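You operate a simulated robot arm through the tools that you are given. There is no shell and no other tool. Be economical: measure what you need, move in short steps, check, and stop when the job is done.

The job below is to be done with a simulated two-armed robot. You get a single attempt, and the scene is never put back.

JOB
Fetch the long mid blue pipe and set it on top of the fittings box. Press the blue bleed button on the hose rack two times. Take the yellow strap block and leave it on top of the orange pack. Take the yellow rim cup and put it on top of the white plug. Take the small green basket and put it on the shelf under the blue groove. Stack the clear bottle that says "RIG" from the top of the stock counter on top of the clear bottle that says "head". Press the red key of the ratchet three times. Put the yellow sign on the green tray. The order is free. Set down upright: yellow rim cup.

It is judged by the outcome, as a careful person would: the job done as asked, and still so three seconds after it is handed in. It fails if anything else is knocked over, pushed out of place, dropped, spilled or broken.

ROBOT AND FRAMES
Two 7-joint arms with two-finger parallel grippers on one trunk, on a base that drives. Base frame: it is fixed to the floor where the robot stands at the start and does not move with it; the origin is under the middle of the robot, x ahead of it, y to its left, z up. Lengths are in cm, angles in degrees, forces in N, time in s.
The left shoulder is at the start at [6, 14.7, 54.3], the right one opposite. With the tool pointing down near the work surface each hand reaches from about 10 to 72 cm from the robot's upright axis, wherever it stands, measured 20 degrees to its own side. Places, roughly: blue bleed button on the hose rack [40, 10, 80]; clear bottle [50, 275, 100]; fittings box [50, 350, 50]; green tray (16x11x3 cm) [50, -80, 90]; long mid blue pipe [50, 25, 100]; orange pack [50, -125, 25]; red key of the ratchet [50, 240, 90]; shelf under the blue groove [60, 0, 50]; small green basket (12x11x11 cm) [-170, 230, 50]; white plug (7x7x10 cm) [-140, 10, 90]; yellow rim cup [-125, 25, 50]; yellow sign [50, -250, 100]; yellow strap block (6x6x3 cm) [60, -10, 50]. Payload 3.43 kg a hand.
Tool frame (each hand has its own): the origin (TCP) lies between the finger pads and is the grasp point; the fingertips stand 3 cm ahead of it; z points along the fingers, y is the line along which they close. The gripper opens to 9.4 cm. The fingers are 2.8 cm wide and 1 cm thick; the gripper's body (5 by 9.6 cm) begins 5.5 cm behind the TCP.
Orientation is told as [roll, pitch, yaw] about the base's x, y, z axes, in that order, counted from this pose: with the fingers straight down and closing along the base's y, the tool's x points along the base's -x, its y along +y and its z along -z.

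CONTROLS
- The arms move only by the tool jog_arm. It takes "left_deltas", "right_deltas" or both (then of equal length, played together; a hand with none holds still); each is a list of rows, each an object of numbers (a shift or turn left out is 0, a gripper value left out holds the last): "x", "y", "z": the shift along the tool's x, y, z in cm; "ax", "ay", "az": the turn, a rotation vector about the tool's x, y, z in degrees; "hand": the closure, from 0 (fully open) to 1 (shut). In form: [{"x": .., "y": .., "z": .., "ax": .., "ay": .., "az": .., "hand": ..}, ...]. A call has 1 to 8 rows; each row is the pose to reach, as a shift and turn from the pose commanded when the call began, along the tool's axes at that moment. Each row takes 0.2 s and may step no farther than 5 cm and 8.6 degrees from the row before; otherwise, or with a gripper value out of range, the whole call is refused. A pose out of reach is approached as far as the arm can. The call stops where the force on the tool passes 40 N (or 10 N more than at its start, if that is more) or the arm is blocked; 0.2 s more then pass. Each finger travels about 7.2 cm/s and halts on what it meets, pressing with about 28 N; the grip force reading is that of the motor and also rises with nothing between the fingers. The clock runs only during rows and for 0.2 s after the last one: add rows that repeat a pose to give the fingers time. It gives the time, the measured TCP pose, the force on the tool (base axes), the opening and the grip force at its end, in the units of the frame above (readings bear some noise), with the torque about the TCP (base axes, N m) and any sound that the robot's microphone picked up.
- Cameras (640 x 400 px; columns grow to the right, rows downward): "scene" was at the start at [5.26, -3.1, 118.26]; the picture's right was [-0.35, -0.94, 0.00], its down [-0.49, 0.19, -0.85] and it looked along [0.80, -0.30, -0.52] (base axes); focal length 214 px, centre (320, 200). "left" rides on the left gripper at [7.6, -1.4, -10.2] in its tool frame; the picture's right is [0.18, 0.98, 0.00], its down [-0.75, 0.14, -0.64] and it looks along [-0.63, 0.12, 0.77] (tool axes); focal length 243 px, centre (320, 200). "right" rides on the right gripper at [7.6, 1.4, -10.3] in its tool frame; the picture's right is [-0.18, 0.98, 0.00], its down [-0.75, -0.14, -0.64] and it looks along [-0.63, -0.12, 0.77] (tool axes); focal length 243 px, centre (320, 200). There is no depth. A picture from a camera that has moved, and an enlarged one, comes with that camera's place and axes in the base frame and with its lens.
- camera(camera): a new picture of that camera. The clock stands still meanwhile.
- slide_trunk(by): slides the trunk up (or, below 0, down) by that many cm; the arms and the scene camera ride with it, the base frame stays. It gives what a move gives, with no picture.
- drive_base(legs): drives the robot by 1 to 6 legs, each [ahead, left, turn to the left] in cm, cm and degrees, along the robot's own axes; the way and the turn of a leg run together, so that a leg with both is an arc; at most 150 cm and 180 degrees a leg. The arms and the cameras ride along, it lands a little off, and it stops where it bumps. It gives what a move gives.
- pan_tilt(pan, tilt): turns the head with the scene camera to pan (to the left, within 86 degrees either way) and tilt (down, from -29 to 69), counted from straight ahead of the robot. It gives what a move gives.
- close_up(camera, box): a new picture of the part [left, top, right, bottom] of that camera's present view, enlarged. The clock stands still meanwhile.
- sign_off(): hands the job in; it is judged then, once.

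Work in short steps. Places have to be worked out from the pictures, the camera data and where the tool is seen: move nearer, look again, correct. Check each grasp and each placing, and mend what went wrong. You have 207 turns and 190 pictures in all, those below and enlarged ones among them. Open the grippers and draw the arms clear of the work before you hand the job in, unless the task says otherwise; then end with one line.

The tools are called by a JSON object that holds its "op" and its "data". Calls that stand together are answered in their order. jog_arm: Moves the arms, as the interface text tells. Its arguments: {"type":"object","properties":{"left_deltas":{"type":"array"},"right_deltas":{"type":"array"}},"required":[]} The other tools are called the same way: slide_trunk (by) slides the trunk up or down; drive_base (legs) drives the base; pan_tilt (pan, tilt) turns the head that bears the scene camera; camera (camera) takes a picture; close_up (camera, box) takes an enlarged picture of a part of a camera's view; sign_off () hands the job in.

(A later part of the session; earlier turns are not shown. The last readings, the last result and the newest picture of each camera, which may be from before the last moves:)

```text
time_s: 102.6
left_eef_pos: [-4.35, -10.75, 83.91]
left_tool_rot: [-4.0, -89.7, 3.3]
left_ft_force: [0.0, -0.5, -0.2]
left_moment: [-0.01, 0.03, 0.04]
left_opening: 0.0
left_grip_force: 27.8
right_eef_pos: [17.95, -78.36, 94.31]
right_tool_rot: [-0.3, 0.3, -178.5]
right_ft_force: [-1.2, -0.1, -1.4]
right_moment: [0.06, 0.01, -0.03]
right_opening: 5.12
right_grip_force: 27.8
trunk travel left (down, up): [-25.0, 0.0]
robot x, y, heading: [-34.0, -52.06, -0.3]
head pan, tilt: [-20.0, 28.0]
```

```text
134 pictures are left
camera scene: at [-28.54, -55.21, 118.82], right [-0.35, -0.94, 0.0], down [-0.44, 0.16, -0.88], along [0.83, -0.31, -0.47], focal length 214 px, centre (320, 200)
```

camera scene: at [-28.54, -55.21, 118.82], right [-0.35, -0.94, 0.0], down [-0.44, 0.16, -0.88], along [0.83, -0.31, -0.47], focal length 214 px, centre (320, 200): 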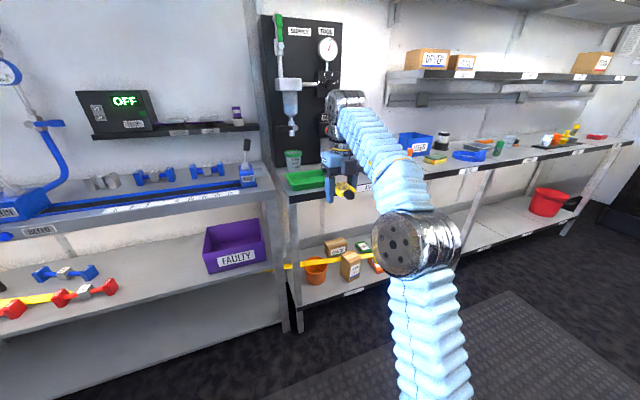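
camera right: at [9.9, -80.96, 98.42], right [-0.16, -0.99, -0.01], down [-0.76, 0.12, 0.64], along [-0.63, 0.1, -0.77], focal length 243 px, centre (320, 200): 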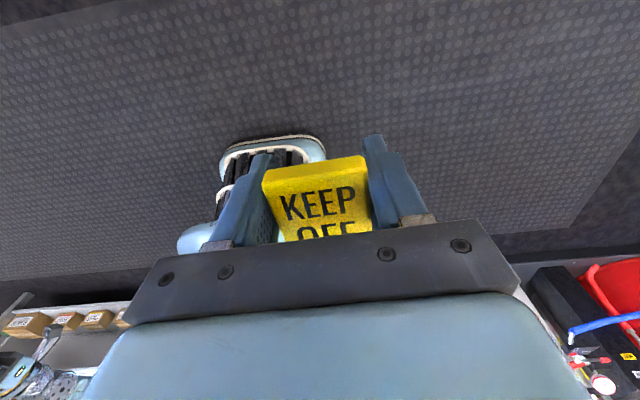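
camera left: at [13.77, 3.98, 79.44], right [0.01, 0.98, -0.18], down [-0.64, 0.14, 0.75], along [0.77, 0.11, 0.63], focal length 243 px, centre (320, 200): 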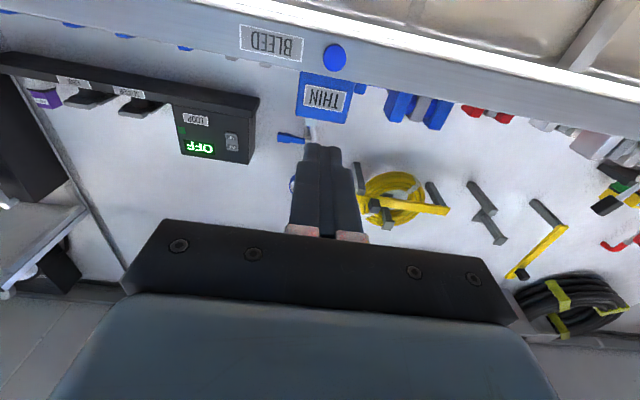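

I drive closer at this height (fingertips ~2 cm above the tray rim) and check the alignment just before the tray.

{"op": "drive_base", "data": {"legs": [[15, 0, 0]]}}

{"op": "close_up", "data": {"camera": "scene", "box": [220, 120, 420, 245]}}

{"op": "camera", "data": {"camera": "left"}}

```text
time_s: 103.9
left_eef_pos: [10.57, -10.91, 83.97]
left_tool_rot: [-3.8, -89.6, 3.1]
left_ft_force: [-0.8, 0.6, 0.3]
left_moment: [-0.01, -0.03, -0.01]
left_opening: 0.01
left_grip_force: 28.0
right_eef_pos: [32.99, -78.42, 94.14]
right_tool_rot: [-0.2, 0.3, -178.4]
right_ft_force: [0.1, 0.5, -0.3]
right_moment: [-0.01, 0.0, -0.01]
right_opening: 5.18
right_grip_force: 28.1
trunk travel left (down, up): [-25.0, 0.0]
robot x, y, heading: [-18.64, -52.37, -0.5]
head pan, tilt: [-20.0, 28.0]
```

```text
3.20 times, centred on (320, 182) of scene
camera zoom: at [-13.48, -55.3, 118.81], right [-0.35, -0.94, 0.0], down [-0.44, 0.16, -0.88], along [0.83, -0.31, -0.47], focal length 686 px, centre (320, 256)
```

zoom: 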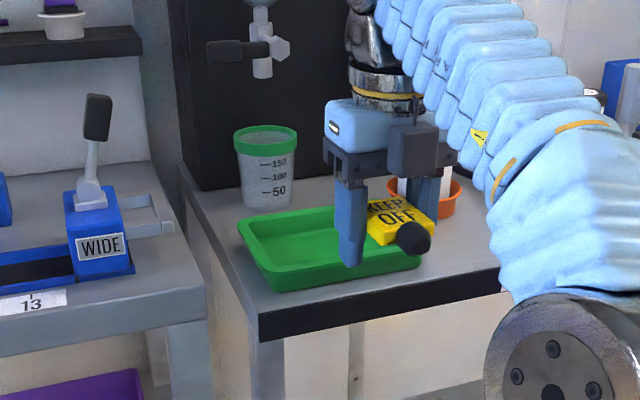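

```text
132 pictures are left
camera left: at [0.15, -12.19, 76.39], right [0.01, 0.98, -0.18], down [-0.64, 0.15, 0.76], along [0.77, 0.11, 0.63], focal length 243 px, centre (320, 200)
```

left: 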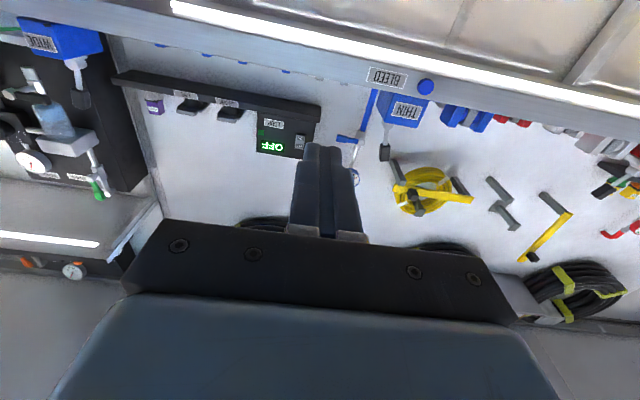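

The tray centre is at about (42.5, -76.7), rim about 89. I drive so the sign is over it.

{"op": "drive_base", "data": {"legs": [[10.8, 1.5, 0]]}}

{"op": "close_up", "data": {"camera": "scene", "box": [220, 120, 420, 245]}}

```text
time_s: 105.1
left_eef_pos: [21.48, -9.53, 83.93]
left_tool_rot: [-3.9, -89.6, 3.2]
left_ft_force: [-0.7, 0.4, -0.9]
left_moment: [-0.02, -0.01, -0.03]
left_opening: 0.0
left_grip_force: 28.1
right_eef_pos: [43.62, -77.13, 94.29]
right_tool_rot: [-0.3, 0.3, -178.5]
right_ft_force: [0.1, -0.5, 0.3]
right_moment: [0.02, -0.02, 0.02]
right_opening: 5.16
right_grip_force: 28.3
trunk travel left (down, up): [-25.0, 0.0]
robot x, y, heading: [-8.22, -50.85, -0.4]
head pan, tilt: [-20.0, 28.0]
```

```text
3.20 times, centred on (320, 182) of scene
camera zoom: at [-2.81, -53.9, 118.81], right [-0.35, -0.94, 0.0], down [-0.44, 0.16, -0.88], along [0.83, -0.31, -0.47], focal length 686 px, centre (320, 256)
```

zoom: 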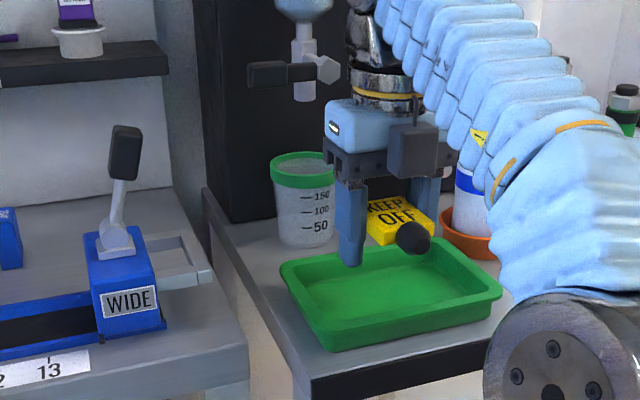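

Sign is above the tray. I lower it until contact.

{"op": "jog_arm", "data": {"right_deltas": [{"z": 1.5}, {"z": 2.7}, {"z": 3.4}, {"z": 4.0}, {"z": 4.6}, {"z": 5.2}]}}

{"op": "close_up", "data": {"camera": "scene", "box": [220, 120, 420, 245]}}

```text
time_s: 106.5
left_eef_pos: [21.3, -9.52, 84.02]
left_tool_rot: [-4.2, -89.6, 3.5]
left_ft_force: [-0.2, 0.0, -0.2]
left_moment: [-0.02, 0.01, -0.04]
left_opening: 0.0
left_grip_force: 28.1
right_eef_pos: [43.59, -77.03, 88.92]
right_tool_rot: [-0.4, 0.3, -178.5]
right_ft_force: [0.7, 0.6, 0.5]
right_moment: [-0.03, -0.02, 0.0]
right_opening: 5.14
right_grip_force: 28.1
trunk travel left (down, up): [-25.0, 0.0]
robot x, y, heading: [-8.38, -50.93, -0.6]
head pan, tilt: [-20.0, 28.0]
```

```text
3.20 times, centred on (320, 182) of scene
camera zoom: at [-2.79, -53.89, 118.81], right [-0.35, -0.94, 0.0], down [-0.44, 0.16, -0.88], along [0.83, -0.31, -0.47], focal length 686 px, centre (320, 256)
```

zoom: 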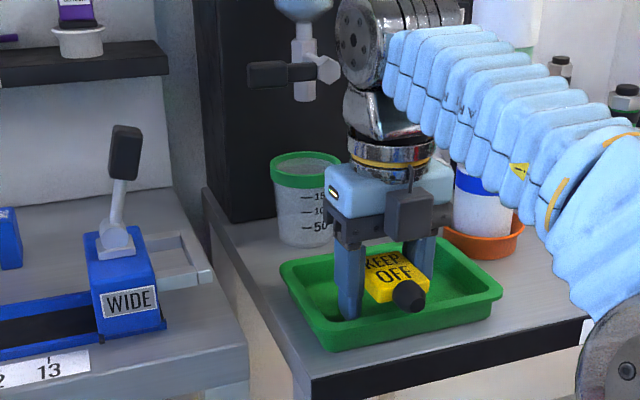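

{"op": "jog_arm", "data": {"right_deltas": [{"z": 0.5}, {"z": 1.0}, {"z": 1.5}, {"z": 2.0}, {"z": 2.5}, {"z": 3.0}]}}

{"op": "close_up", "data": {"camera": "scene", "box": [220, 120, 420, 245]}}

```text
time_s: 107.2
left_eef_pos: [21.29, -9.37, 83.92]
left_tool_rot: [-17.5, -89.7, 16.7]
left_ft_force: [0.4, -0.6, 0.4]
left_moment: [0.01, -0.02, -0.01]
left_opening: 0.02
left_grip_force: 28.2
right_eef_pos: [43.61, -77.03, 88.42]
right_tool_rot: [-0.3, 1.3, -178.6]
right_ft_force: [-1.4, 1.0, 17.4]
right_moment: [-0.32, 0.26, -0.06]
right_opening: 5.14
right_grip_force: 27.4
trunk travel left (down, up): [-25.0, 0.0]
robot x, y, heading: [-8.23, -50.99, -0.6]
head pan, tilt: [-20.0, 28.0]
stopped in row 3 (right hand): the force on the tool passed its limit at 47 N (the readings are from after the stop); the commanded pose is now the measured one
```

```text
3.20 times, centred on (320, 182) of scene
camera zoom: at [-2.91, -53.82, 118.83], right [-0.35, -0.94, 0.0], down [-0.44, 0.16, -0.88], along [0.83, -0.31, -0.47], focal length 686 px, centre (320, 256)
```

zoom: 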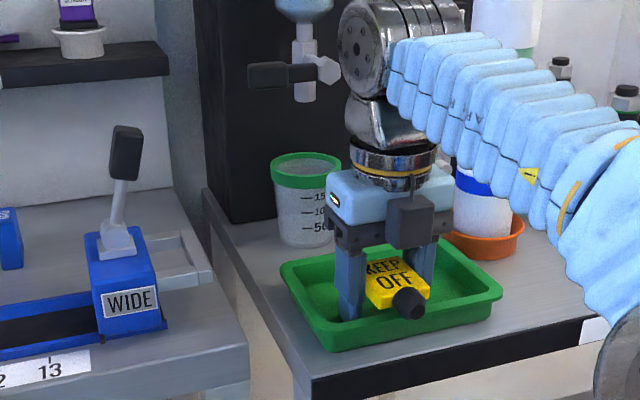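

Contact reached inside the tray. I release and lift away.

{"op": "jog_arm", "data": {"right_deltas": [{"z": -0.3}, {"z": -0.3, "hand": 0.3}, {"z": -0.3, "hand": 0.2}, {"z": -0.3, "hand": 0.2}, {"z": -3}, {"z": -6}]}}

{"op": "close_up", "data": {"camera": "scene", "box": [220, 120, 420, 245]}}

```text
time_s: 108.6
left_eef_pos: [21.46, -9.48, 84.03]
left_tool_rot: [-6.4, -89.5, 5.6]
left_ft_force: [0.0, 0.0, -0.1]
left_moment: [-0.01, 0.0, 0.03]
left_opening: 0.01
left_grip_force: 27.6
right_eef_pos: [43.65, -77.27, 94.26]
right_tool_rot: [-0.3, 1.0, -178.5]
right_ft_force: [0.0, 0.0, -0.1]
right_moment: [0.02, 0.0, 0.0]
right_opening: 7.53
right_grip_force: 0.1
trunk travel left (down, up): [-25.0, 0.0]
robot x, y, heading: [-8.22, -50.74, -0.6]
head pan, tilt: [-20.0, 28.0]
```

```text
3.20 times, centred on (320, 182) of scene
camera zoom: at [-2.8, -53.89, 118.81], right [-0.35, -0.94, 0.0], down [-0.44, 0.16, -0.88], along [0.83, -0.31, -0.47], focal length 686 px, centre (320, 256)
```

zoom: 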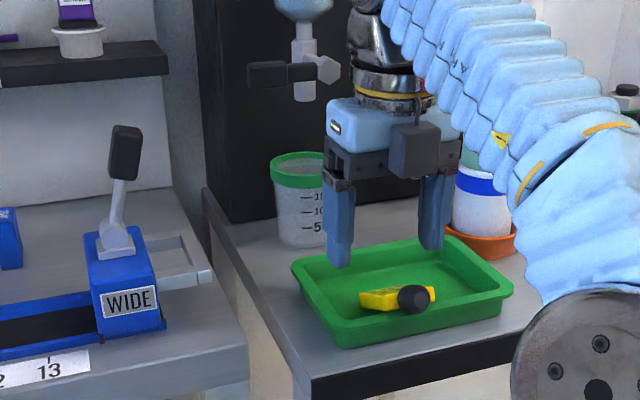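

The sign lies in the tray. Next, the pipe: I back off, move left, and return the left hand to pointing down and open.

{"op": "drive_base", "data": {"legs": [[-25, 0, 0], [0, 60, 0]]}}

{"op": "jog_arm", "data": {"left_deltas": [{"ay": 8.5, "hand": 0}, {"ay": 17}, {"ay": 25.5}, {"ay": 34}, {"ay": 42.5}, {"ay": 51}, {"ay": 59.5}, {"ay": 68}]}}

{"op": "pan_tilt", "data": {"pan": 5, "tilt": 25}}

{"op": "close_up", "data": {"camera": "scene", "box": [180, 140, 400, 280]}}

```text
time_s: 113.4
left_eef_pos: [-2.88, 50.34, 83.92]
left_tool_rot: [-4.1, -89.6, 2.9]
left_ft_force: [0.1, 0.1, -0.1]
left_moment: [-0.02, 0.0, 0.04]
left_opening: 0.0
left_grip_force: 27.8
right_eef_pos: [18.78, -17.37, 94.19]
right_tool_rot: [-0.3, 1.0, -179.0]
right_ft_force: [1.0, 0.1, -0.5]
right_moment: [0.0, -0.02, 0.0]
right_opening: 7.54
right_grip_force: 0.1
trunk travel left (down, up): [-25.0, 0.0]
robot x, y, heading: [-33.05, 9.37, -0.8]
head pan, tilt: [-20.0, 28.0]
```

```text
time_s: 115.2
left_eef_pos: [-2.82, 50.44, 84.02]
left_tool_rot: [-0.1, -21.5, -1.1]
left_ft_force: [-0.4, -0.3, -0.1]
left_moment: [-0.03, -0.03, -0.01]
left_opening: 9.41
left_grip_force: 0.1
right_eef_pos: [18.84, -17.5, 94.18]
right_tool_rot: [-0.2, 1.1, -178.9]
right_ft_force: [-0.1, 1.2, 1.1]
right_moment: [-0.02, -0.02, -0.01]
right_opening: 7.52
right_grip_force: 0.2
trunk travel left (down, up): [-25.0, 0.0]
robot x, y, heading: [-32.74, 9.11, -0.7]
head pan, tilt: [-20.0, 28.0]
```

```text
time_s: 116.1
left_eef_pos: [-2.98, 50.22, 84.01]
left_tool_rot: [0.0, -21.7, -1.2]
left_ft_force: [0.1, -1.2, 0.0]
left_moment: [0.02, 0.0, 0.03]
left_opening: 9.4
left_grip_force: 0.0
right_eef_pos: [18.77, -17.39, 94.33]
right_tool_rot: [-0.3, 1.1, -179.0]
right_ft_force: [0.7, -0.4, 0.2]
right_moment: [0.01, 0.04, -0.01]
right_opening: 7.53
right_grip_force: 0.1
trunk travel left (down, up): [-25.0, 0.0]
robot x, y, heading: [-32.86, 9.12, -0.8]
head pan, tilt: [5.0, 25.0]
```

```text
2.86 times, centred on (290, 210) of scene
camera zoom: at [-26.79, 10.05, 119.29], right [0.07, -1.0, 0.0], down [-0.42, -0.03, -0.91], along [0.9, 0.07, -0.42], focal length 613 px, centre (406, 171)
```

zoom: 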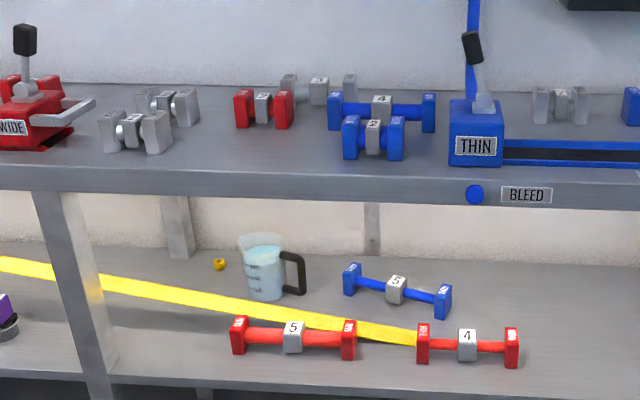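

The long blue pipe ("4") is at about (62.6, 21, 88). I raise the left hand, level it to point down, and start turning it 90° to grip across the pipe.

{"op": "jog_arm", "data": {"left_deltas": [{"ay": 7, "z": -4, "x": -1.6}, {"ay": 14, "z": -8, "x": -3.2}, {"ay": 21.7, "z": -13, "x": -5.2}]}}

{"op": "jog_arm", "data": {"left_deltas": [{"az": 8.5}, {"az": 17}, {"az": 25.5}, {"az": 34}, {"az": 42.5}, {"az": 51}, {"az": 59.5}, {"az": 68}]}}

{"op": "jog_arm", "data": {"left_deltas": [{"az": 8.5}, {"az": 17}, {"az": 22, "hand": 0.35}]}}

{"op": "camera", "data": {"camera": "left"}}

```text
refused: row 3 steps farther than a row can; nothing moved
```

```text
time_s: 117.9
left_eef_pos: [-2.95, 50.32, 84.02]
left_tool_rot: [20.3, -7.9, -70.7]
left_ft_force: [-0.7, 0.5, -0.6]
left_moment: [-0.01, -0.04, 0.0]
left_opening: 9.41
left_grip_force: 0.1
right_eef_pos: [18.84, -17.44, 94.26]
right_tool_rot: [-0.3, 1.1, -178.9]
right_ft_force: [0.1, -0.3, -0.6]
right_moment: [-0.01, 0.0, 0.02]
right_opening: 7.5
right_grip_force: 0.0
trunk travel left (down, up): [-25.0, 0.0]
robot x, y, heading: [-32.86, 9.31, -0.5]
head pan, tilt: [5.0, 25.0]
```

```text
time_s: 118.7
left_eef_pos: [-2.97, 50.3, 83.98]
left_tool_rot: [21.7, 0.0, -91.3]
left_ft_force: [-0.1, 0.5, 0.1]
left_moment: [-0.01, 0.01, 0.03]
left_opening: 6.1
left_grip_force: 0.1
right_eef_pos: [18.77, -17.39, 94.35]
right_tool_rot: [-0.3, 1.0, -179.0]
right_ft_force: [1.0, -0.6, 0.8]
right_moment: [-0.02, 0.03, -0.04]
right_opening: 7.51
right_grip_force: 0.1
trunk travel left (down, up): [-25.0, 0.0]
robot x, y, heading: [-32.83, 9.42, -0.9]
head pan, tilt: [5.0, 25.0]
```

```text
126 pictures are left
camera left: at [-8.05, 58.05, 92.94], right [0.92, 0.16, 0.36], down [-0.12, -0.75, 0.65], along [0.38, -0.64, -0.67], focal length 243 px, centre (320, 200)
```

left: 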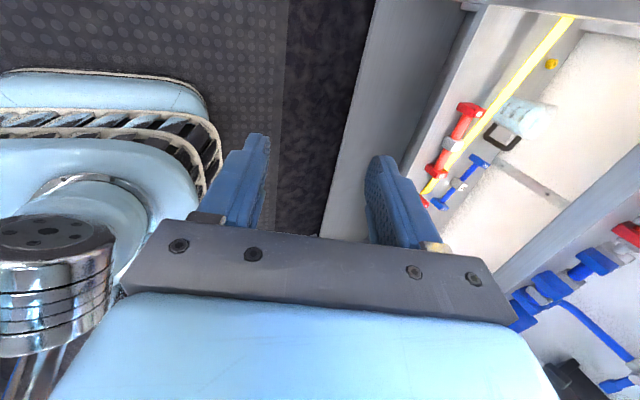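

I level the hand (tool x now points along +y) and raise it.

{"op": "jog_arm", "data": {"left_deltas": [{"ax": 7.2, "z": -4.3, "y": 1.7}, {"ax": 14.4, "z": -8.6, "y": 3.4}, {"ax": 21.7, "z": -13, "y": 5.2}, {"ax": 21.7, "z": -15, "y": 6}]}}

{"op": "drive_base", "data": {"legs": [[0, -12, 0], [20, 0, 0]]}}

{"op": "camera", "data": {"camera": "left"}}

{"op": "camera", "data": {"camera": "scene"}}

```text
time_s: 119.7
left_eef_pos: [-2.97, 50.12, 98.59]
left_tool_rot: [0.2, -0.1, -91.3]
left_ft_force: [-0.3, -0.4, 0.3]
left_moment: [0.05, 0.01, 0.01]
left_opening: 6.11
left_grip_force: 0.1
left hand out of reach, approached as far as the arm can: row 4
right_eef_pos: [18.86, -17.53, 94.31]
right_tool_rot: [-0.2, 1.0, -179.0]
right_ft_force: [0.3, -0.8, -1.0]
right_moment: [0.03, 0.03, -0.01]
right_opening: 7.51
right_grip_force: 0.0
trunk travel left (down, up): [-25.0, 0.0]
robot x, y, heading: [-33.33, 9.24, -0.6]
head pan, tilt: [5.0, 25.0]
```

```text
time_s: 122.2
left_eef_pos: [16.77, 38.05, 98.5]
left_tool_rot: [0.1, 0.0, -90.9]
left_ft_force: [-0.5, 0.3, 0.0]
left_moment: [-0.03, 0.04, 0.01]
left_opening: 6.12
left_grip_force: 0.1
right_eef_pos: [38.94, -29.76, 94.33]
right_tool_rot: [-0.4, 1.1, -178.7]
right_ft_force: [0.0, -0.4, -0.1]
right_moment: [-0.03, -0.02, 0.03]
right_opening: 7.51
right_grip_force: 0.0
trunk travel left (down, up): [-25.0, 0.0]
robot x, y, heading: [-13.38, -3.12, -0.7]
head pan, tilt: [5.0, 25.0]
```

```text
125 pictures are left
camera left: at [15.32, 45.59, 108.7], right [0.99, 0.17, 0.0], down [0.13, -0.76, 0.64], along [0.11, -0.63, -0.77], focal length 243 px, centre (320, 200)
```

left: 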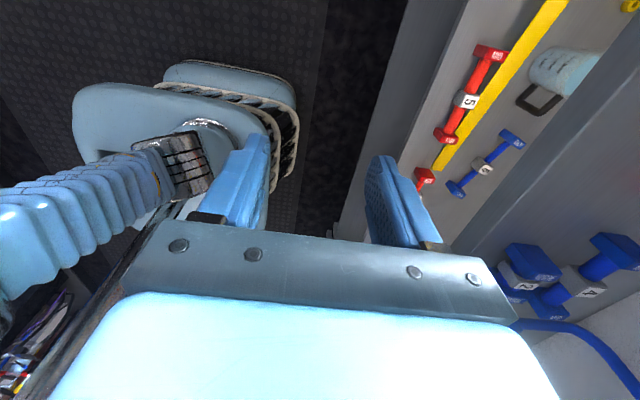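

```text
124 pictures are left
camera scene: at [-6.82, -2.36, 119.29], right [0.07, -1.0, 0.0], down [-0.42, -0.03, -0.91], along [0.9, 0.07, -0.42], focal length 214 px, centre (320, 200)
```

scene: 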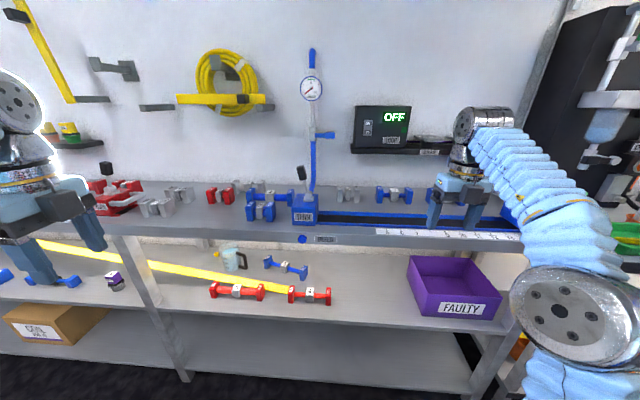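

{"op": "close_up", "data": {"camera": "scene", "box": [220, 170, 330, 240]}}

{"op": "jog_arm", "data": {"right_deltas": [{"x": -4}, {"x": -8}, {"x": -12}, {"x": -16}, {"x": -20}]}}

```text
5.71 times, centred on (275, 205) of scene
camera zoom: at [-6.82, -2.36, 119.29], right [0.07, -1.0, 0.0], down [-0.42, -0.03, -0.91], along [0.9, 0.07, -0.42], focal length 1226 px, centre (577, 171)
```

zoom: 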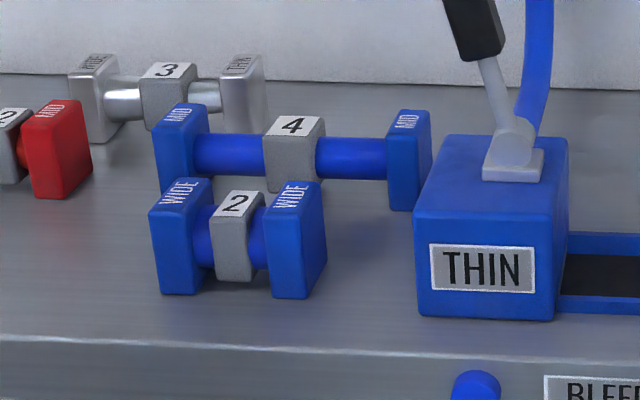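

```text
time_s: 123.4
left_eef_pos: [16.83, 37.91, 98.49]
left_tool_rot: [0.3, 0.0, -90.8]
left_ft_force: [0.7, -1.2, 0.2]
left_moment: [0.05, 0.07, -0.02]
left_opening: 6.11
left_grip_force: 0.0
right_eef_pos: [19.0, -30.04, 93.81]
right_tool_rot: [-0.3, 1.0, -178.8]
right_ft_force: [-0.1, 0.6, -1.6]
right_moment: [0.01, 0.0, 0.0]
right_opening: 7.51
right_grip_force: 0.0
trunk travel left (down, up): [-25.0, 0.0]
robot x, y, heading: [-12.85, -3.13, -0.7]
head pan, tilt: [5.0, 25.0]
```

It is labelled MID, centred at about (59, 19.7), its cube top near z 91. I drive closer and bring the left hand over it.

{"op": "drive_base", "data": {"legs": [[14, 0, 0]]}}

{"op": "jog_arm", "data": {"left_deltas": [{"y": 3.5, "x": -3}, {"y": 7, "x": -6}, {"y": 10.5, "x": -9}, {"y": 14, "x": -12}, {"y": 17.5, "x": -15}, {"y": 21, "x": -18}]}}

{"op": "camera", "data": {"camera": "left"}}

{"op": "camera", "data": {"camera": "scene"}}

```text
time_s: 124.7
left_eef_pos: [30.97, 37.67, 98.53]
left_tool_rot: [0.2, 0.0, -91.1]
left_ft_force: [0.4, 0.6, -0.4]
left_moment: [-0.01, 0.0, -0.01]
left_opening: 6.11
left_grip_force: 0.0
right_eef_pos: [32.92, -30.48, 93.89]
right_tool_rot: [-0.3, 1.0, -179.0]
right_ft_force: [0.0, -0.2, 0.4]
right_moment: [-0.01, -0.01, 0.05]
right_opening: 7.53
right_grip_force: 0.2
trunk travel left (down, up): [-25.0, 0.0]
robot x, y, heading: [1.04, -3.22, -0.8]
head pan, tilt: [5.0, 25.0]
```

```text
time_s: 126.1
left_eef_pos: [49.77, 18.73, 96.46]
left_tool_rot: [0.2, -0.1, -91.1]
left_ft_force: [-0.4, 1.0, -1.1]
left_moment: [-0.04, -0.02, 0.0]
left_opening: 6.1
left_grip_force: 0.1
left hand out of reach, approached as far as the arm can: row 2, 5, 6
right_eef_pos: [32.97, -30.42, 93.91]
right_tool_rot: [-0.1, 1.0, -178.9]
right_ft_force: [-0.2, 0.6, 0.4]
right_moment: [-0.03, 0.04, 0.02]
right_opening: 7.5
right_grip_force: 0.0
trunk travel left (down, up): [-25.0, 0.0]
robot x, y, heading: [0.96, -3.68, -0.5]
head pan, tilt: [5.0, 25.0]
```

```text
122 pictures are left
camera left: at [48.12, 26.34, 106.72], right [0.99, 0.17, 0.01], down [0.12, -0.75, 0.64], along [0.11, -0.63, -0.76], focal length 243 px, centre (320, 200)
```

left: 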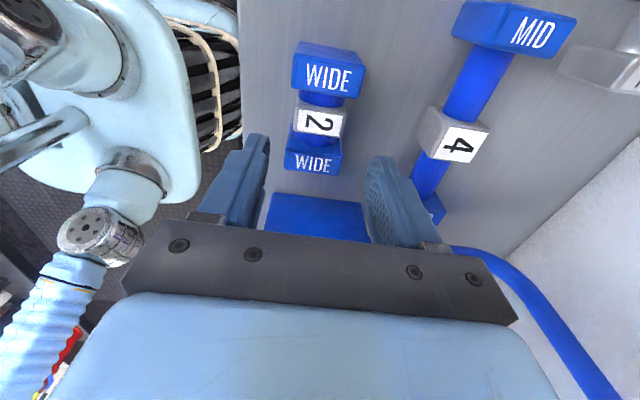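

```text
121 pictures are left
camera scene: at [7.21, -2.49, 119.29], right [0.07, -1.0, 0.0], down [-0.42, -0.03, -0.91], along [0.9, 0.06, -0.42], focal length 214 px, centre (320, 200)
```

scene: 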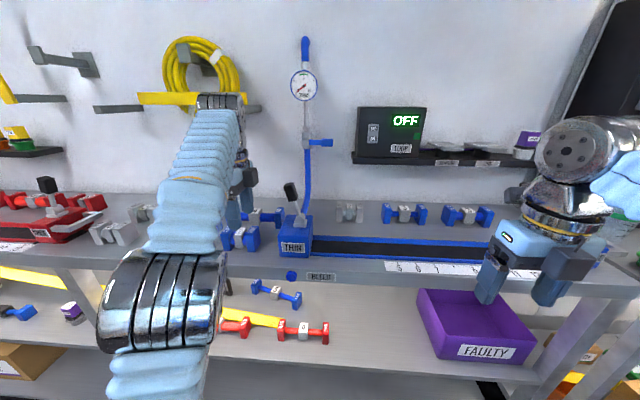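

Pipe centre confirmed at (59.3, 20.1). I drive 6 cm nearer, then jog the rest.

{"op": "drive_base", "data": {"legs": [[6, 0, 0]]}}

{"op": "jog_arm", "data": {"left_deltas": [{"y": 2, "x": 0.7}, {"y": 3.7, "x": 1.4}]}}

{"op": "camera", "data": {"camera": "left"}}

```text
time_s: 127.0
left_eef_pos: [55.7, 18.5, 96.59]
left_tool_rot: [0.4, 0.0, -91.1]
left_ft_force: [-0.3, 0.2, 0.7]
left_moment: [-0.02, -0.02, 0.0]
left_opening: 6.14
left_grip_force: 0.0
right_eef_pos: [38.9, -30.57, 93.86]
right_tool_rot: [-0.3, 1.2, -179.0]
right_ft_force: [-0.5, 0.3, -0.6]
right_moment: [0.0, 0.01, -0.02]
right_opening: 7.53
right_grip_force: 0.0
trunk travel left (down, up): [-25.0, 0.0]
robot x, y, heading: [7.13, -3.47, -0.8]
head pan, tilt: [5.0, 25.0]
```

```text
time_s: 127.7
left_eef_pos: [56.56, 18.91, 95.54]
left_tool_rot: [0.4, -0.1, -91.0]
left_ft_force: [0.0, -0.3, -0.4]
left_moment: [-0.01, -0.01, 0.01]
left_opening: 6.12
left_grip_force: 0.0
left hand out of reach, approached as far as the arm can: row 1, 2
right_eef_pos: [38.94, -30.6, 93.87]
right_tool_rot: [-0.4, 1.1, -179.0]
right_ft_force: [-0.2, 0.5, 0.1]
right_moment: [0.0, -0.01, 0.04]
right_opening: 7.51
right_grip_force: 0.1
trunk travel left (down, up): [-25.0, 0.0]
robot x, y, heading: [7.28, -3.73, -0.9]
head pan, tilt: [5.0, 25.0]
```

```text
120 pictures are left
camera left: at [55.05, 26.47, 105.76], right [0.99, 0.16, 0.01], down [0.12, -0.76, 0.64], along [0.11, -0.63, -0.77], focal length 243 px, centre (320, 200)
```

left: 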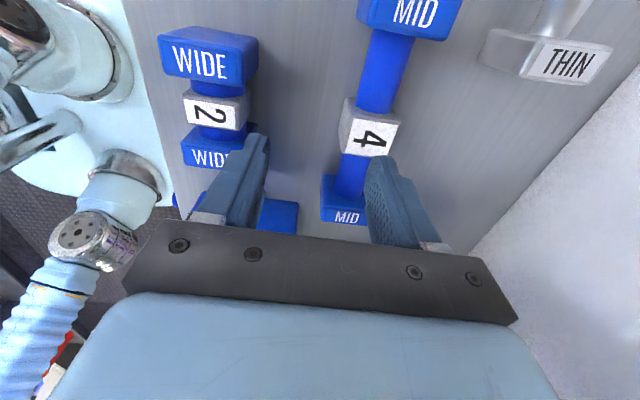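

I need 3 cm more forward and 1 cm left; I drive another 2.5 cm (leaving clearance to the bench) and shift laterally.

{"op": "drive_base", "data": {"legs": [[2.8, 1, 0]]}}

{"op": "camera", "data": {"camera": "left"}}

```text
time_s: 128.5
left_eef_pos: [59.37, 19.75, 95.52]
left_tool_rot: [0.4, 0.0, -91.1]
left_ft_force: [0.3, 0.3, -0.2]
left_moment: [0.01, -0.02, 0.01]
left_opening: 6.11
left_grip_force: 0.0
right_eef_pos: [41.76, -29.59, 93.73]
right_tool_rot: [-0.3, 1.2, -179.0]
right_ft_force: [0.1, 0.2, 0.2]
right_moment: [0.01, -0.03, -0.01]
right_opening: 7.53
right_grip_force: 0.0
trunk travel left (down, up): [-25.0, 0.0]
robot x, y, heading: [10.16, -2.6, -0.9]
head pan, tilt: [5.0, 25.0]
```

```text
119 pictures are left
camera left: at [57.85, 27.44, 105.77], right [0.99, 0.16, 0.01], down [0.12, -0.76, 0.64], along [0.11, -0.63, -0.77], focal length 243 px, centre (320, 200)
```

left: 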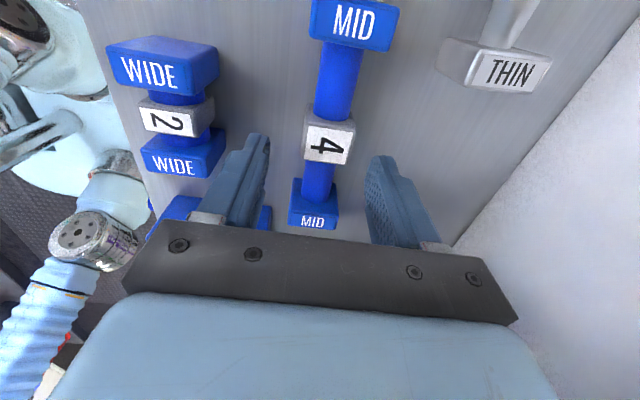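

Well centred. I descend to z≈89 and close on the centre cube.

{"op": "jog_arm", "data": {"left_deltas": [{"z": 2.2, "y": 0.3, "x": 0.3}, {"z": 4.4, "y": 0.3, "x": 0.4}, {"z": 6.4, "y": 0.3, "x": 0.4}]}}

{"op": "camera", "data": {"camera": "left"}}

```text
time_s: 129.3
left_eef_pos: [59.74, 20.37, 89.25]
left_tool_rot: [0.4, 0.0, -91.1]
left_ft_force: [0.1, 0.5, 0.1]
left_moment: [0.01, -0.01, -0.02]
left_opening: 6.12
left_grip_force: 0.0
right_eef_pos: [41.63, -29.66, 93.8]
right_tool_rot: [-0.3, 1.1, -179.0]
right_ft_force: [0.8, 0.7, -0.8]
right_moment: [0.02, 0.0, 0.01]
right_opening: 7.53
right_grip_force: 0.1
trunk travel left (down, up): [-25.0, 0.0]
robot x, y, heading: [9.94, -2.34, -0.9]
head pan, tilt: [5.0, 25.0]
```

```text
118 pictures are left
camera left: at [58.22, 27.98, 99.33], right [0.99, 0.17, 0.01], down [0.12, -0.76, 0.64], along [0.11, -0.63, -0.77], focal length 243 px, centre (320, 200)
```

left: 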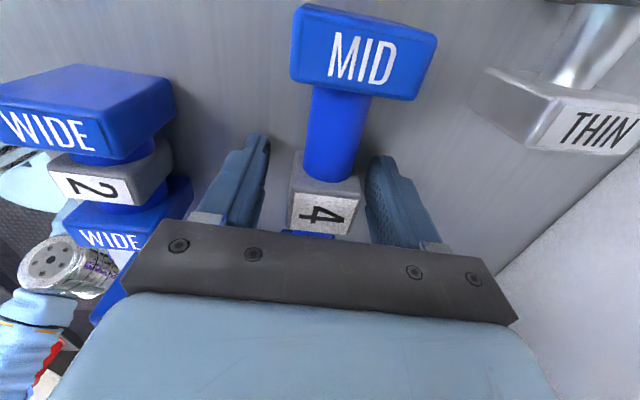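

{"op": "jog_arm", "data": {"left_deltas": [{"z": 0.3, "hand": 0.5}, {"z": 0.3, "hand": 0.7}, {"z": 0.3, "hand": 0.9}, {"z": 0.3, "hand": 0.9}]}}

{"op": "jog_arm", "data": {"left_deltas": [{"z": -2}, {"z": -4}, {"z": -6.5}]}}

{"op": "camera", "data": {"camera": "left"}}

```text
time_s: 130.3
left_eef_pos: [59.42, 20.24, 89.02]
left_tool_rot: [0.4, 0.0, -91.1]
left_ft_force: [-18.6, 4.5, 26.9]
left_moment: [-0.14, 1.33, -0.25]
left_opening: 3.98
left_grip_force: 28.2
right_eef_pos: [41.44, -29.63, 93.96]
right_tool_rot: [-0.4, 1.1, -179.0]
right_ft_force: [0.1, -0.4, -0.1]
right_moment: [0.01, 0.03, 0.02]
right_opening: 7.51
right_grip_force: 0.1
trunk travel left (down, up): [-25.0, 0.0]
robot x, y, heading: [10.01, -1.98, -0.7]
head pan, tilt: [5.0, 25.0]
```

```text
time_s: 131.1
left_eef_pos: [59.45, 20.24, 95.5]
left_tool_rot: [0.5, 0.1, -91.1]
left_ft_force: [0.5, -0.7, -2.3]
left_moment: [0.0, -0.01, 0.02]
left_opening: 4.0
left_grip_force: 28.7
right_eef_pos: [41.88, -29.61, 93.7]
right_tool_rot: [-0.3, 1.0, -179.0]
right_ft_force: [0.2, -0.3, -0.6]
right_moment: [0.0, -0.06, 0.01]
right_opening: 7.53
right_grip_force: 0.0
trunk travel left (down, up): [-25.0, 0.0]
robot x, y, heading: [10.29, -2.58, -0.9]
head pan, tilt: [5.0, 25.0]
```

```text
117 pictures are left
camera left: at [57.93, 27.85, 105.57], right [0.99, 0.17, 0.01], down [0.12, -0.76, 0.64], along [0.11, -0.63, -0.77], focal length 243 px, centre (320, 200)
```

left: 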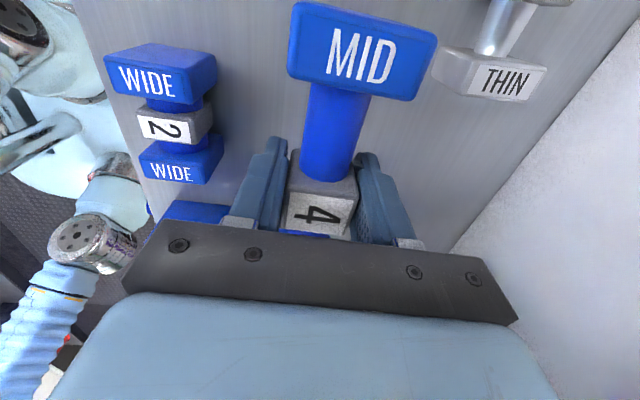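

Held at 4.0 cm. I need more height to clear the short pipe in front, so I raise as far as the arm goes.

{"op": "jog_arm", "data": {"left_deltas": [{"z": -1.5, "y": -1}, {"z": -3, "y": -2.5}, {"z": -4, "y": -4}]}}

{"op": "camera", "data": {"camera": "scene"}}

```text
time_s: 131.9
left_eef_pos: [55.2, 20.35, 98.55]
left_tool_rot: [0.6, 0.2, -91.0]
left_ft_force: [0.1, 0.2, -2.5]
left_moment: [0.03, -0.04, -0.03]
left_opening: 3.99
left_grip_force: 28.2
left hand out of reach, approached as far as the arm can: row 1, 2, 3
right_eef_pos: [41.79, -29.63, 93.83]
right_tool_rot: [-0.2, 1.0, -179.1]
right_ft_force: [-0.1, 0.0, 0.0]
right_moment: [-0.02, 0.01, -0.01]
right_opening: 7.52
right_grip_force: 0.1
trunk travel left (down, up): [-25.0, 0.0]
robot x, y, heading: [10.15, -2.64, -1.0]
head pan, tilt: [5.0, 25.0]
```

```text
116 pictures are left
camera scene: at [16.08, -1.72, 119.29], right [0.07, -1.0, 0.0], down [-0.42, -0.03, -0.91], along [0.9, 0.06, -0.42], focal length 214 px, centre (320, 200)
```

scene: 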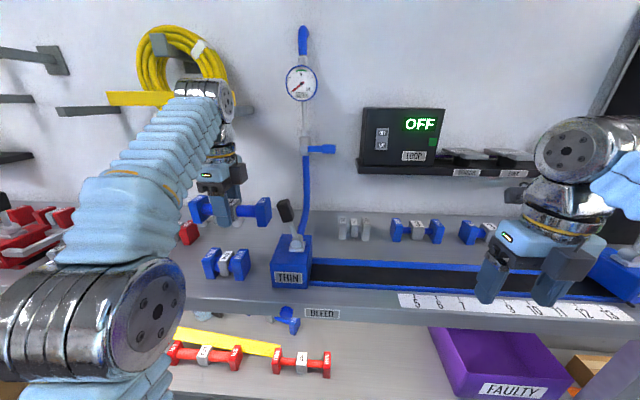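

Clear now. I back out and drive left toward the fittings box.

{"op": "drive_base", "data": {"legs": [[-45, 0, 0], [0, 110, 0], [0, 110, 0], [0, 70, 0]]}}

{"op": "pan_tilt", "data": {"pan": 20, "tilt": 25}}

{"op": "camera", "data": {"camera": "scene"}}

```text
time_s: 148.5
left_eef_pos: [10.67, 311.66, 98.41]
left_tool_rot: [0.6, -0.1, -89.8]
left_ft_force: [0.5, 0.4, -1.9]
left_moment: [0.02, 0.0, -0.05]
left_opening: 4.04
left_grip_force: 28.1
right_eef_pos: [-1.45, 261.45, 93.95]
right_tool_rot: [-0.3, 1.0, -177.7]
right_ft_force: [0.0, -0.4, -0.3]
right_moment: [-0.01, 0.0, 0.0]
right_opening: 7.48
right_grip_force: 0.1
trunk travel left (down, up): [-25.0, 0.0]
robot x, y, heading: [-34.05, 287.66, 0.5]
head pan, tilt: [5.0, 25.0]
```

```text
time_s: 149.3
left_eef_pos: [10.64, 311.68, 98.43]
left_tool_rot: [0.6, 0.1, -89.6]
left_ft_force: [-0.6, -0.8, -1.8]
left_moment: [0.0, 0.06, 0.02]
left_opening: 3.99
left_grip_force: 28.2
right_eef_pos: [-1.67, 261.43, 93.87]
right_tool_rot: [-0.3, 1.0, -177.8]
right_ft_force: [-0.2, 0.3, -0.1]
right_moment: [-0.02, -0.04, 0.01]
right_opening: 7.52
right_grip_force: 0.1
trunk travel left (down, up): [-25.0, 0.0]
robot x, y, heading: [-33.94, 287.74, 0.4]
head pan, tilt: [20.0, 25.0]
```

```text
115 pictures are left
camera scene: at [-28.44, 291.01, 119.29], right [0.35, -0.94, 0.0], down [-0.4, -0.15, -0.91], along [0.85, 0.32, -0.42], focal length 214 px, centre (320, 200)
```

scene: 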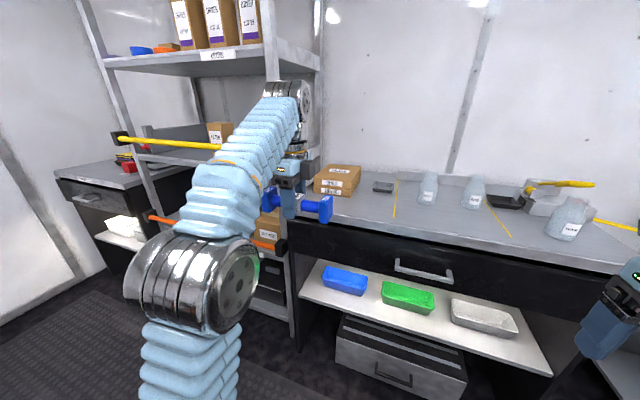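

{"op": "drive_base", "data": {"legs": [[-25, 40, 0]]}}

{"op": "pan_tilt", "data": {"pan": 0, "tilt": 28}}

{"op": "camera", "data": {"camera": "scene"}}

```text
time_s: 152.1
left_eef_pos: [-14.55, 351.24, 98.48]
left_tool_rot: [0.6, 0.0, -89.9]
left_ft_force: [-0.3, -0.4, -2.3]
left_moment: [0.01, -0.02, 0.01]
left_opening: 3.98
left_grip_force: 28.5
right_eef_pos: [-26.81, 301.23, 93.9]
right_tool_rot: [-0.2, 1.1, -177.8]
right_ft_force: [-0.9, -0.3, 0.9]
right_moment: [0.0, -0.01, -0.02]
right_opening: 7.52
right_grip_force: 0.1
trunk travel left (down, up): [-25.0, 0.0]
robot x, y, heading: [-59.51, 327.39, -0.2]
head pan, tilt: [20.0, 25.0]
```

```text
time_s: 152.9
left_eef_pos: [-14.48, 351.45, 98.49]
left_tool_rot: [0.6, 0.0, -89.8]
left_ft_force: [0.5, 0.8, -2.9]
left_moment: [0.0, 0.01, -0.02]
left_opening: 4.0
left_grip_force: 28.1
right_eef_pos: [-26.89, 301.28, 93.85]
right_tool_rot: [-0.3, 1.0, -177.9]
right_ft_force: [0.5, -0.3, -0.1]
right_moment: [0.04, 0.0, 0.01]
right_opening: 7.48
right_grip_force: 0.0
trunk travel left (down, up): [-25.0, 0.0]
robot x, y, heading: [-59.36, 327.58, 0.1]
head pan, tilt: [0.0, 28.0]
```

```text
114 pictures are left
camera scene: at [-53.22, 327.78, 118.81], right [0.0, -1.0, 0.0], down [-0.47, 0.0, -0.88], along [0.88, 0.0, -0.47], focal length 214 px, centre (320, 200)
```

scene: 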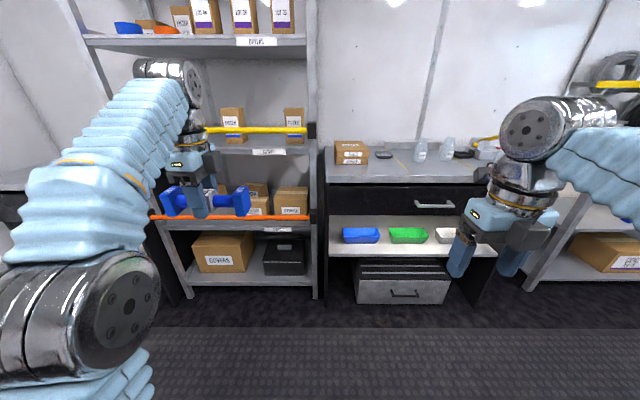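

{"op": "close_up", "data": {"camera": "scene", "box": [150, 90, 330, 290]}}

{"op": "close_up", "data": {"camera": "scene", "box": [320, 120, 520, 260]}}

```text
2.00 times, centred on (240, 190) of scene
camera zoom: at [-53.22, 327.78, 118.81], right [0.0, -1.0, 0.0], down [-0.47, 0.0, -0.88], along [0.88, 0.0, -0.47], focal length 429 px, centre (480, 220)
```

zoom: 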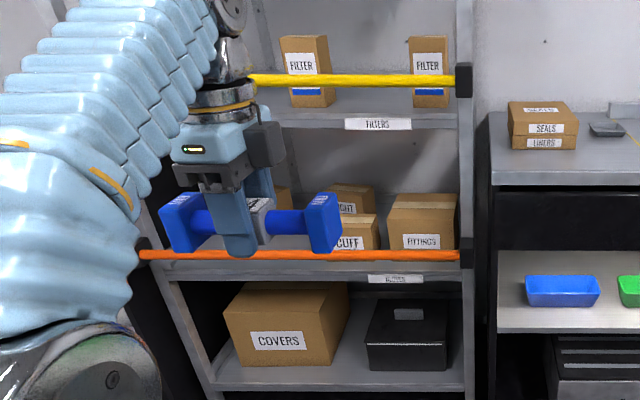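

```text
2.86 times, centred on (420, 190) of scene
camera zoom: at [-53.22, 327.78, 118.81], right [0.0, -1.0, 0.0], down [-0.47, 0.0, -0.88], along [0.88, 0.0, -0.47], focal length 613 px, centre (34, 229)
```

zoom: 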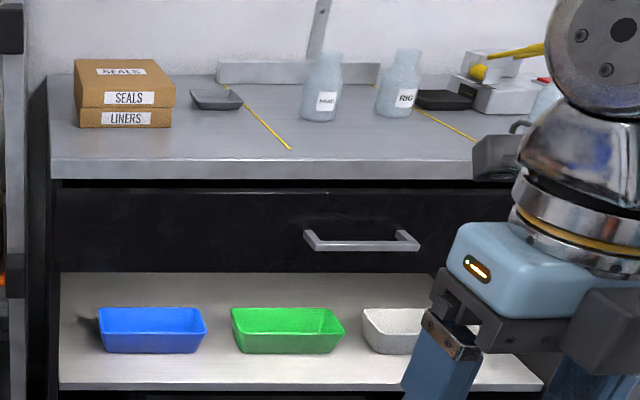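

The FITTINGS box stands on the middle shelf at y≈342, behind a low orange bar. I retract the right hand, drive forward and look again for parallax.

{"op": "jog_arm", "data": {"right_deltas": [{"x": -4, "z": 3}, {"x": -8, "z": 6}, {"x": -12, "z": 9}, {"x": -14, "z": 12}]}}

{"op": "drive_base", "data": {"legs": [[25, -8, 0]]}}

{"op": "pan_tilt", "data": {"pan": 15, "tilt": 32}}

{"op": "camera", "data": {"camera": "scene"}}

{"op": "camera", "data": {"camera": "left"}}

```text
time_s: 153.9
left_eef_pos: [-14.47, 351.38, 98.56]
left_tool_rot: [0.7, 0.0, -89.9]
left_ft_force: [0.1, -0.5, -3.1]
left_moment: [-0.01, -0.01, 0.02]
left_opening: 4.0
left_grip_force: 27.6
right_eef_pos: [-40.64, 300.89, 81.63]
right_tool_rot: [-0.2, 1.2, -177.8]
right_ft_force: [-0.5, -0.8, -0.7]
right_moment: [0.0, 0.01, 0.02]
right_opening: 7.51
right_grip_force: 0.1
trunk travel left (down, up): [-25.0, 0.0]
robot x, y, heading: [-59.23, 327.89, 0.5]
head pan, tilt: [0.0, 28.0]
```

```text
time_s: 155.8
left_eef_pos: [10.71, 343.54, 98.51]
left_tool_rot: [0.6, 0.0, -90.0]
left_ft_force: [-0.3, -0.1, -2.0]
left_moment: [-0.01, -0.01, 0.0]
left_opening: 4.0
left_grip_force: 27.9
right_eef_pos: [-15.4, 293.11, 81.71]
right_tool_rot: [-0.2, 1.1, -178.1]
right_ft_force: [-0.6, -0.4, 1.1]
right_moment: [-0.01, 0.01, -0.03]
right_opening: 7.5
right_grip_force: 0.0
trunk travel left (down, up): [-25.0, 0.0]
robot x, y, heading: [-33.8, 320.07, 0.1]
head pan, tilt: [0.0, 28.0]
```

```text
time_s: 156.6
left_eef_pos: [10.73, 343.49, 98.54]
left_tool_rot: [0.6, -0.1, -89.9]
left_ft_force: [-0.5, 0.5, -2.3]
left_moment: [0.06, 0.01, 0.02]
left_opening: 4.0
left_grip_force: 28.4
right_eef_pos: [-15.47, 293.01, 81.75]
right_tool_rot: [-0.3, 1.1, -178.0]
right_ft_force: [-0.6, -0.3, -1.2]
right_moment: [-0.01, -0.01, -0.01]
right_opening: 7.52
right_grip_force: 0.0
trunk travel left (down, up): [-25.0, 0.0]
robot x, y, heading: [-33.93, 320.23, 0.2]
head pan, tilt: [15.0, 32.0]
```

```text
111 pictures are left
camera scene: at [-28.44, 322.3, 118.18], right [0.26, -0.97, 0.0], down [-0.51, -0.14, -0.85], along [0.82, 0.22, -0.53], focal length 214 px, centre (320, 200)
```

scene: 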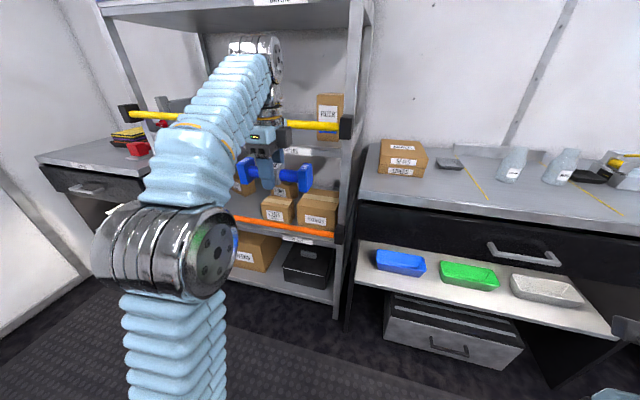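

```text
110 pictures are left
camera left: at [9.12, 351.13, 108.67], right [0.98, 0.18, 0.01], down [0.13, -0.75, 0.64], along [0.13, -0.63, -0.77], focal length 243 px, centre (320, 200)
```

left: 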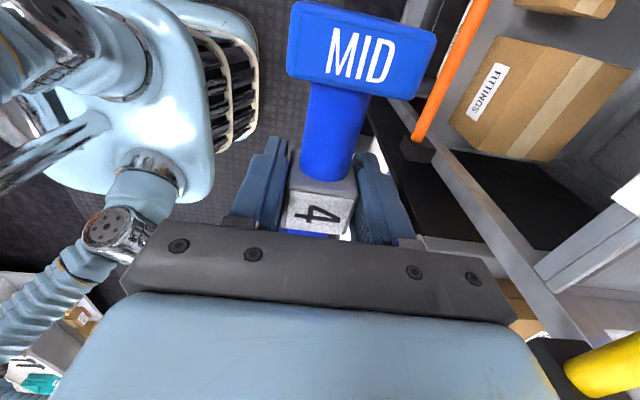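

{"op": "close_up", "data": {"camera": "left", "box": [380, 0, 640, 200]}}

{"op": "close_up", "data": {"camera": "scene", "box": [210, 80, 370, 290]}}

```text
2.00 times, centred on (510, 100) of left
camera zoom: at [9.12, 351.13, 108.67], right [0.98, 0.18, 0.01], down [0.13, -0.75, 0.64], along [0.13, -0.63, -0.77], focal length 485 px, centre (-60, 400)
```

zoom: 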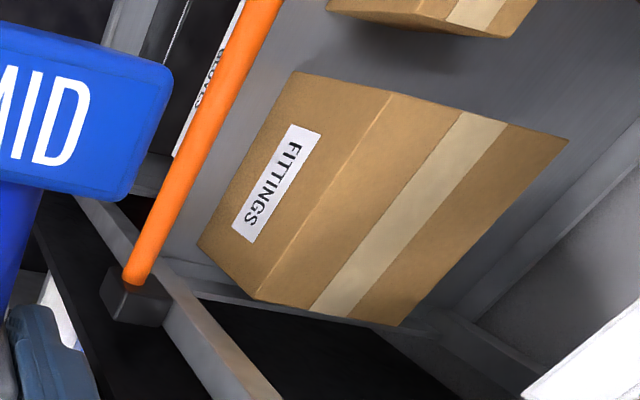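

```text
1.90 times, centred on (290, 185) of scene
camera zoom: at [-28.44, 322.3, 118.18], right [0.26, -0.97, 0.0], down [-0.51, -0.14, -0.85], along [0.82, 0.22, -0.53], focal length 408 px, centre (377, 229)
```

zoom: 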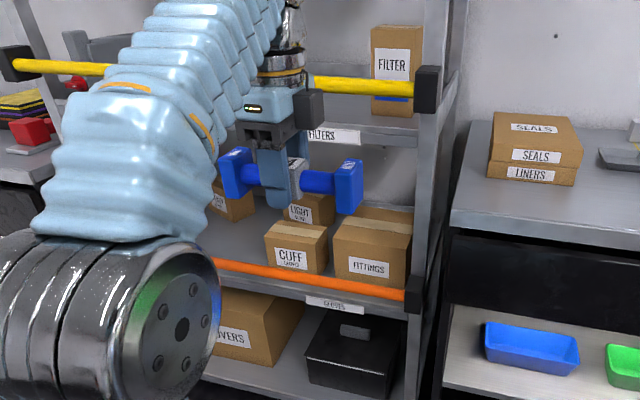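

Triangulating, the box top is about x 40–54.6, y 336–351, z 71, the shelf above has its front edge near x 35 at z 92–95. I tilt the hand forward about 42° and lower it in front of the rack before entering.

{"op": "jog_arm", "data": {"left_deltas": [{"ax": -7, "z": 3.5}, {"ax": -14, "z": 7}, {"ax": -21, "z": 10.5}, {"ax": -28, "z": 14}, {"ax": -35, "z": 17.5}, {"ax": -42, "z": 20}]}}

{"op": "camera", "data": {"camera": "left"}}

{"op": "camera", "data": {"camera": "scene"}}

```text
time_s: 158.0
left_eef_pos: [10.95, 343.71, 78.21]
left_tool_rot: [42.6, 0.1, -90.1]
left_ft_force: [0.5, 0.0, -2.9]
left_moment: [0.0, -0.01, 0.0]
left_opening: 4.01
left_grip_force: 27.9
right_eef_pos: [-15.57, 293.02, 81.74]
right_tool_rot: [-0.4, 1.0, -178.0]
right_ft_force: [0.0, -1.2, 0.2]
right_moment: [-0.05, 0.05, 0.03]
right_opening: 7.52
right_grip_force: 0.1
trunk travel left (down, up): [-25.0, 0.0]
robot x, y, heading: [-34.17, 320.37, 0.2]
head pan, tilt: [15.0, 32.0]
```

```text
107 pictures are left
camera left: at [2.92, 351.28, 84.76], right [0.72, 0.18, 0.67], down [-0.33, -0.75, 0.57], along [0.61, -0.63, -0.48], focal length 243 px, centre (320, 200)
```

left: 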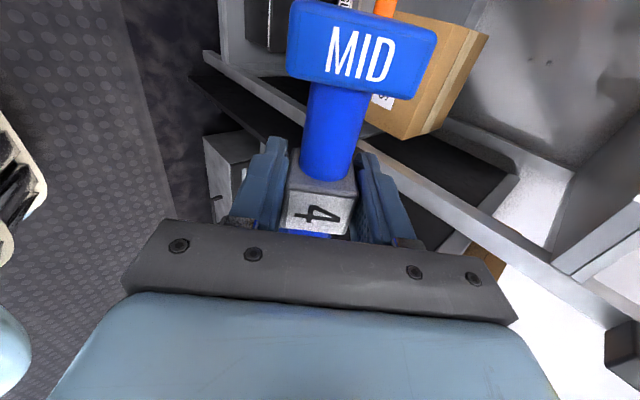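

```text
106 pictures are left
camera scene: at [-28.44, 322.31, 118.18], right [0.26, -0.97, 0.0], down [-0.51, -0.14, -0.85], along [0.82, 0.22, -0.53], focal length 214 px, centre (320, 200)
```

scene: 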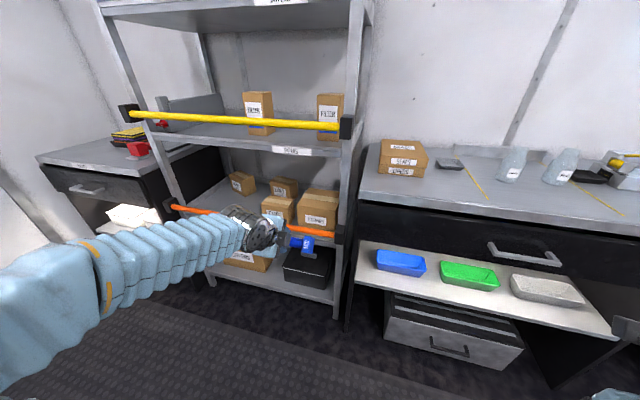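

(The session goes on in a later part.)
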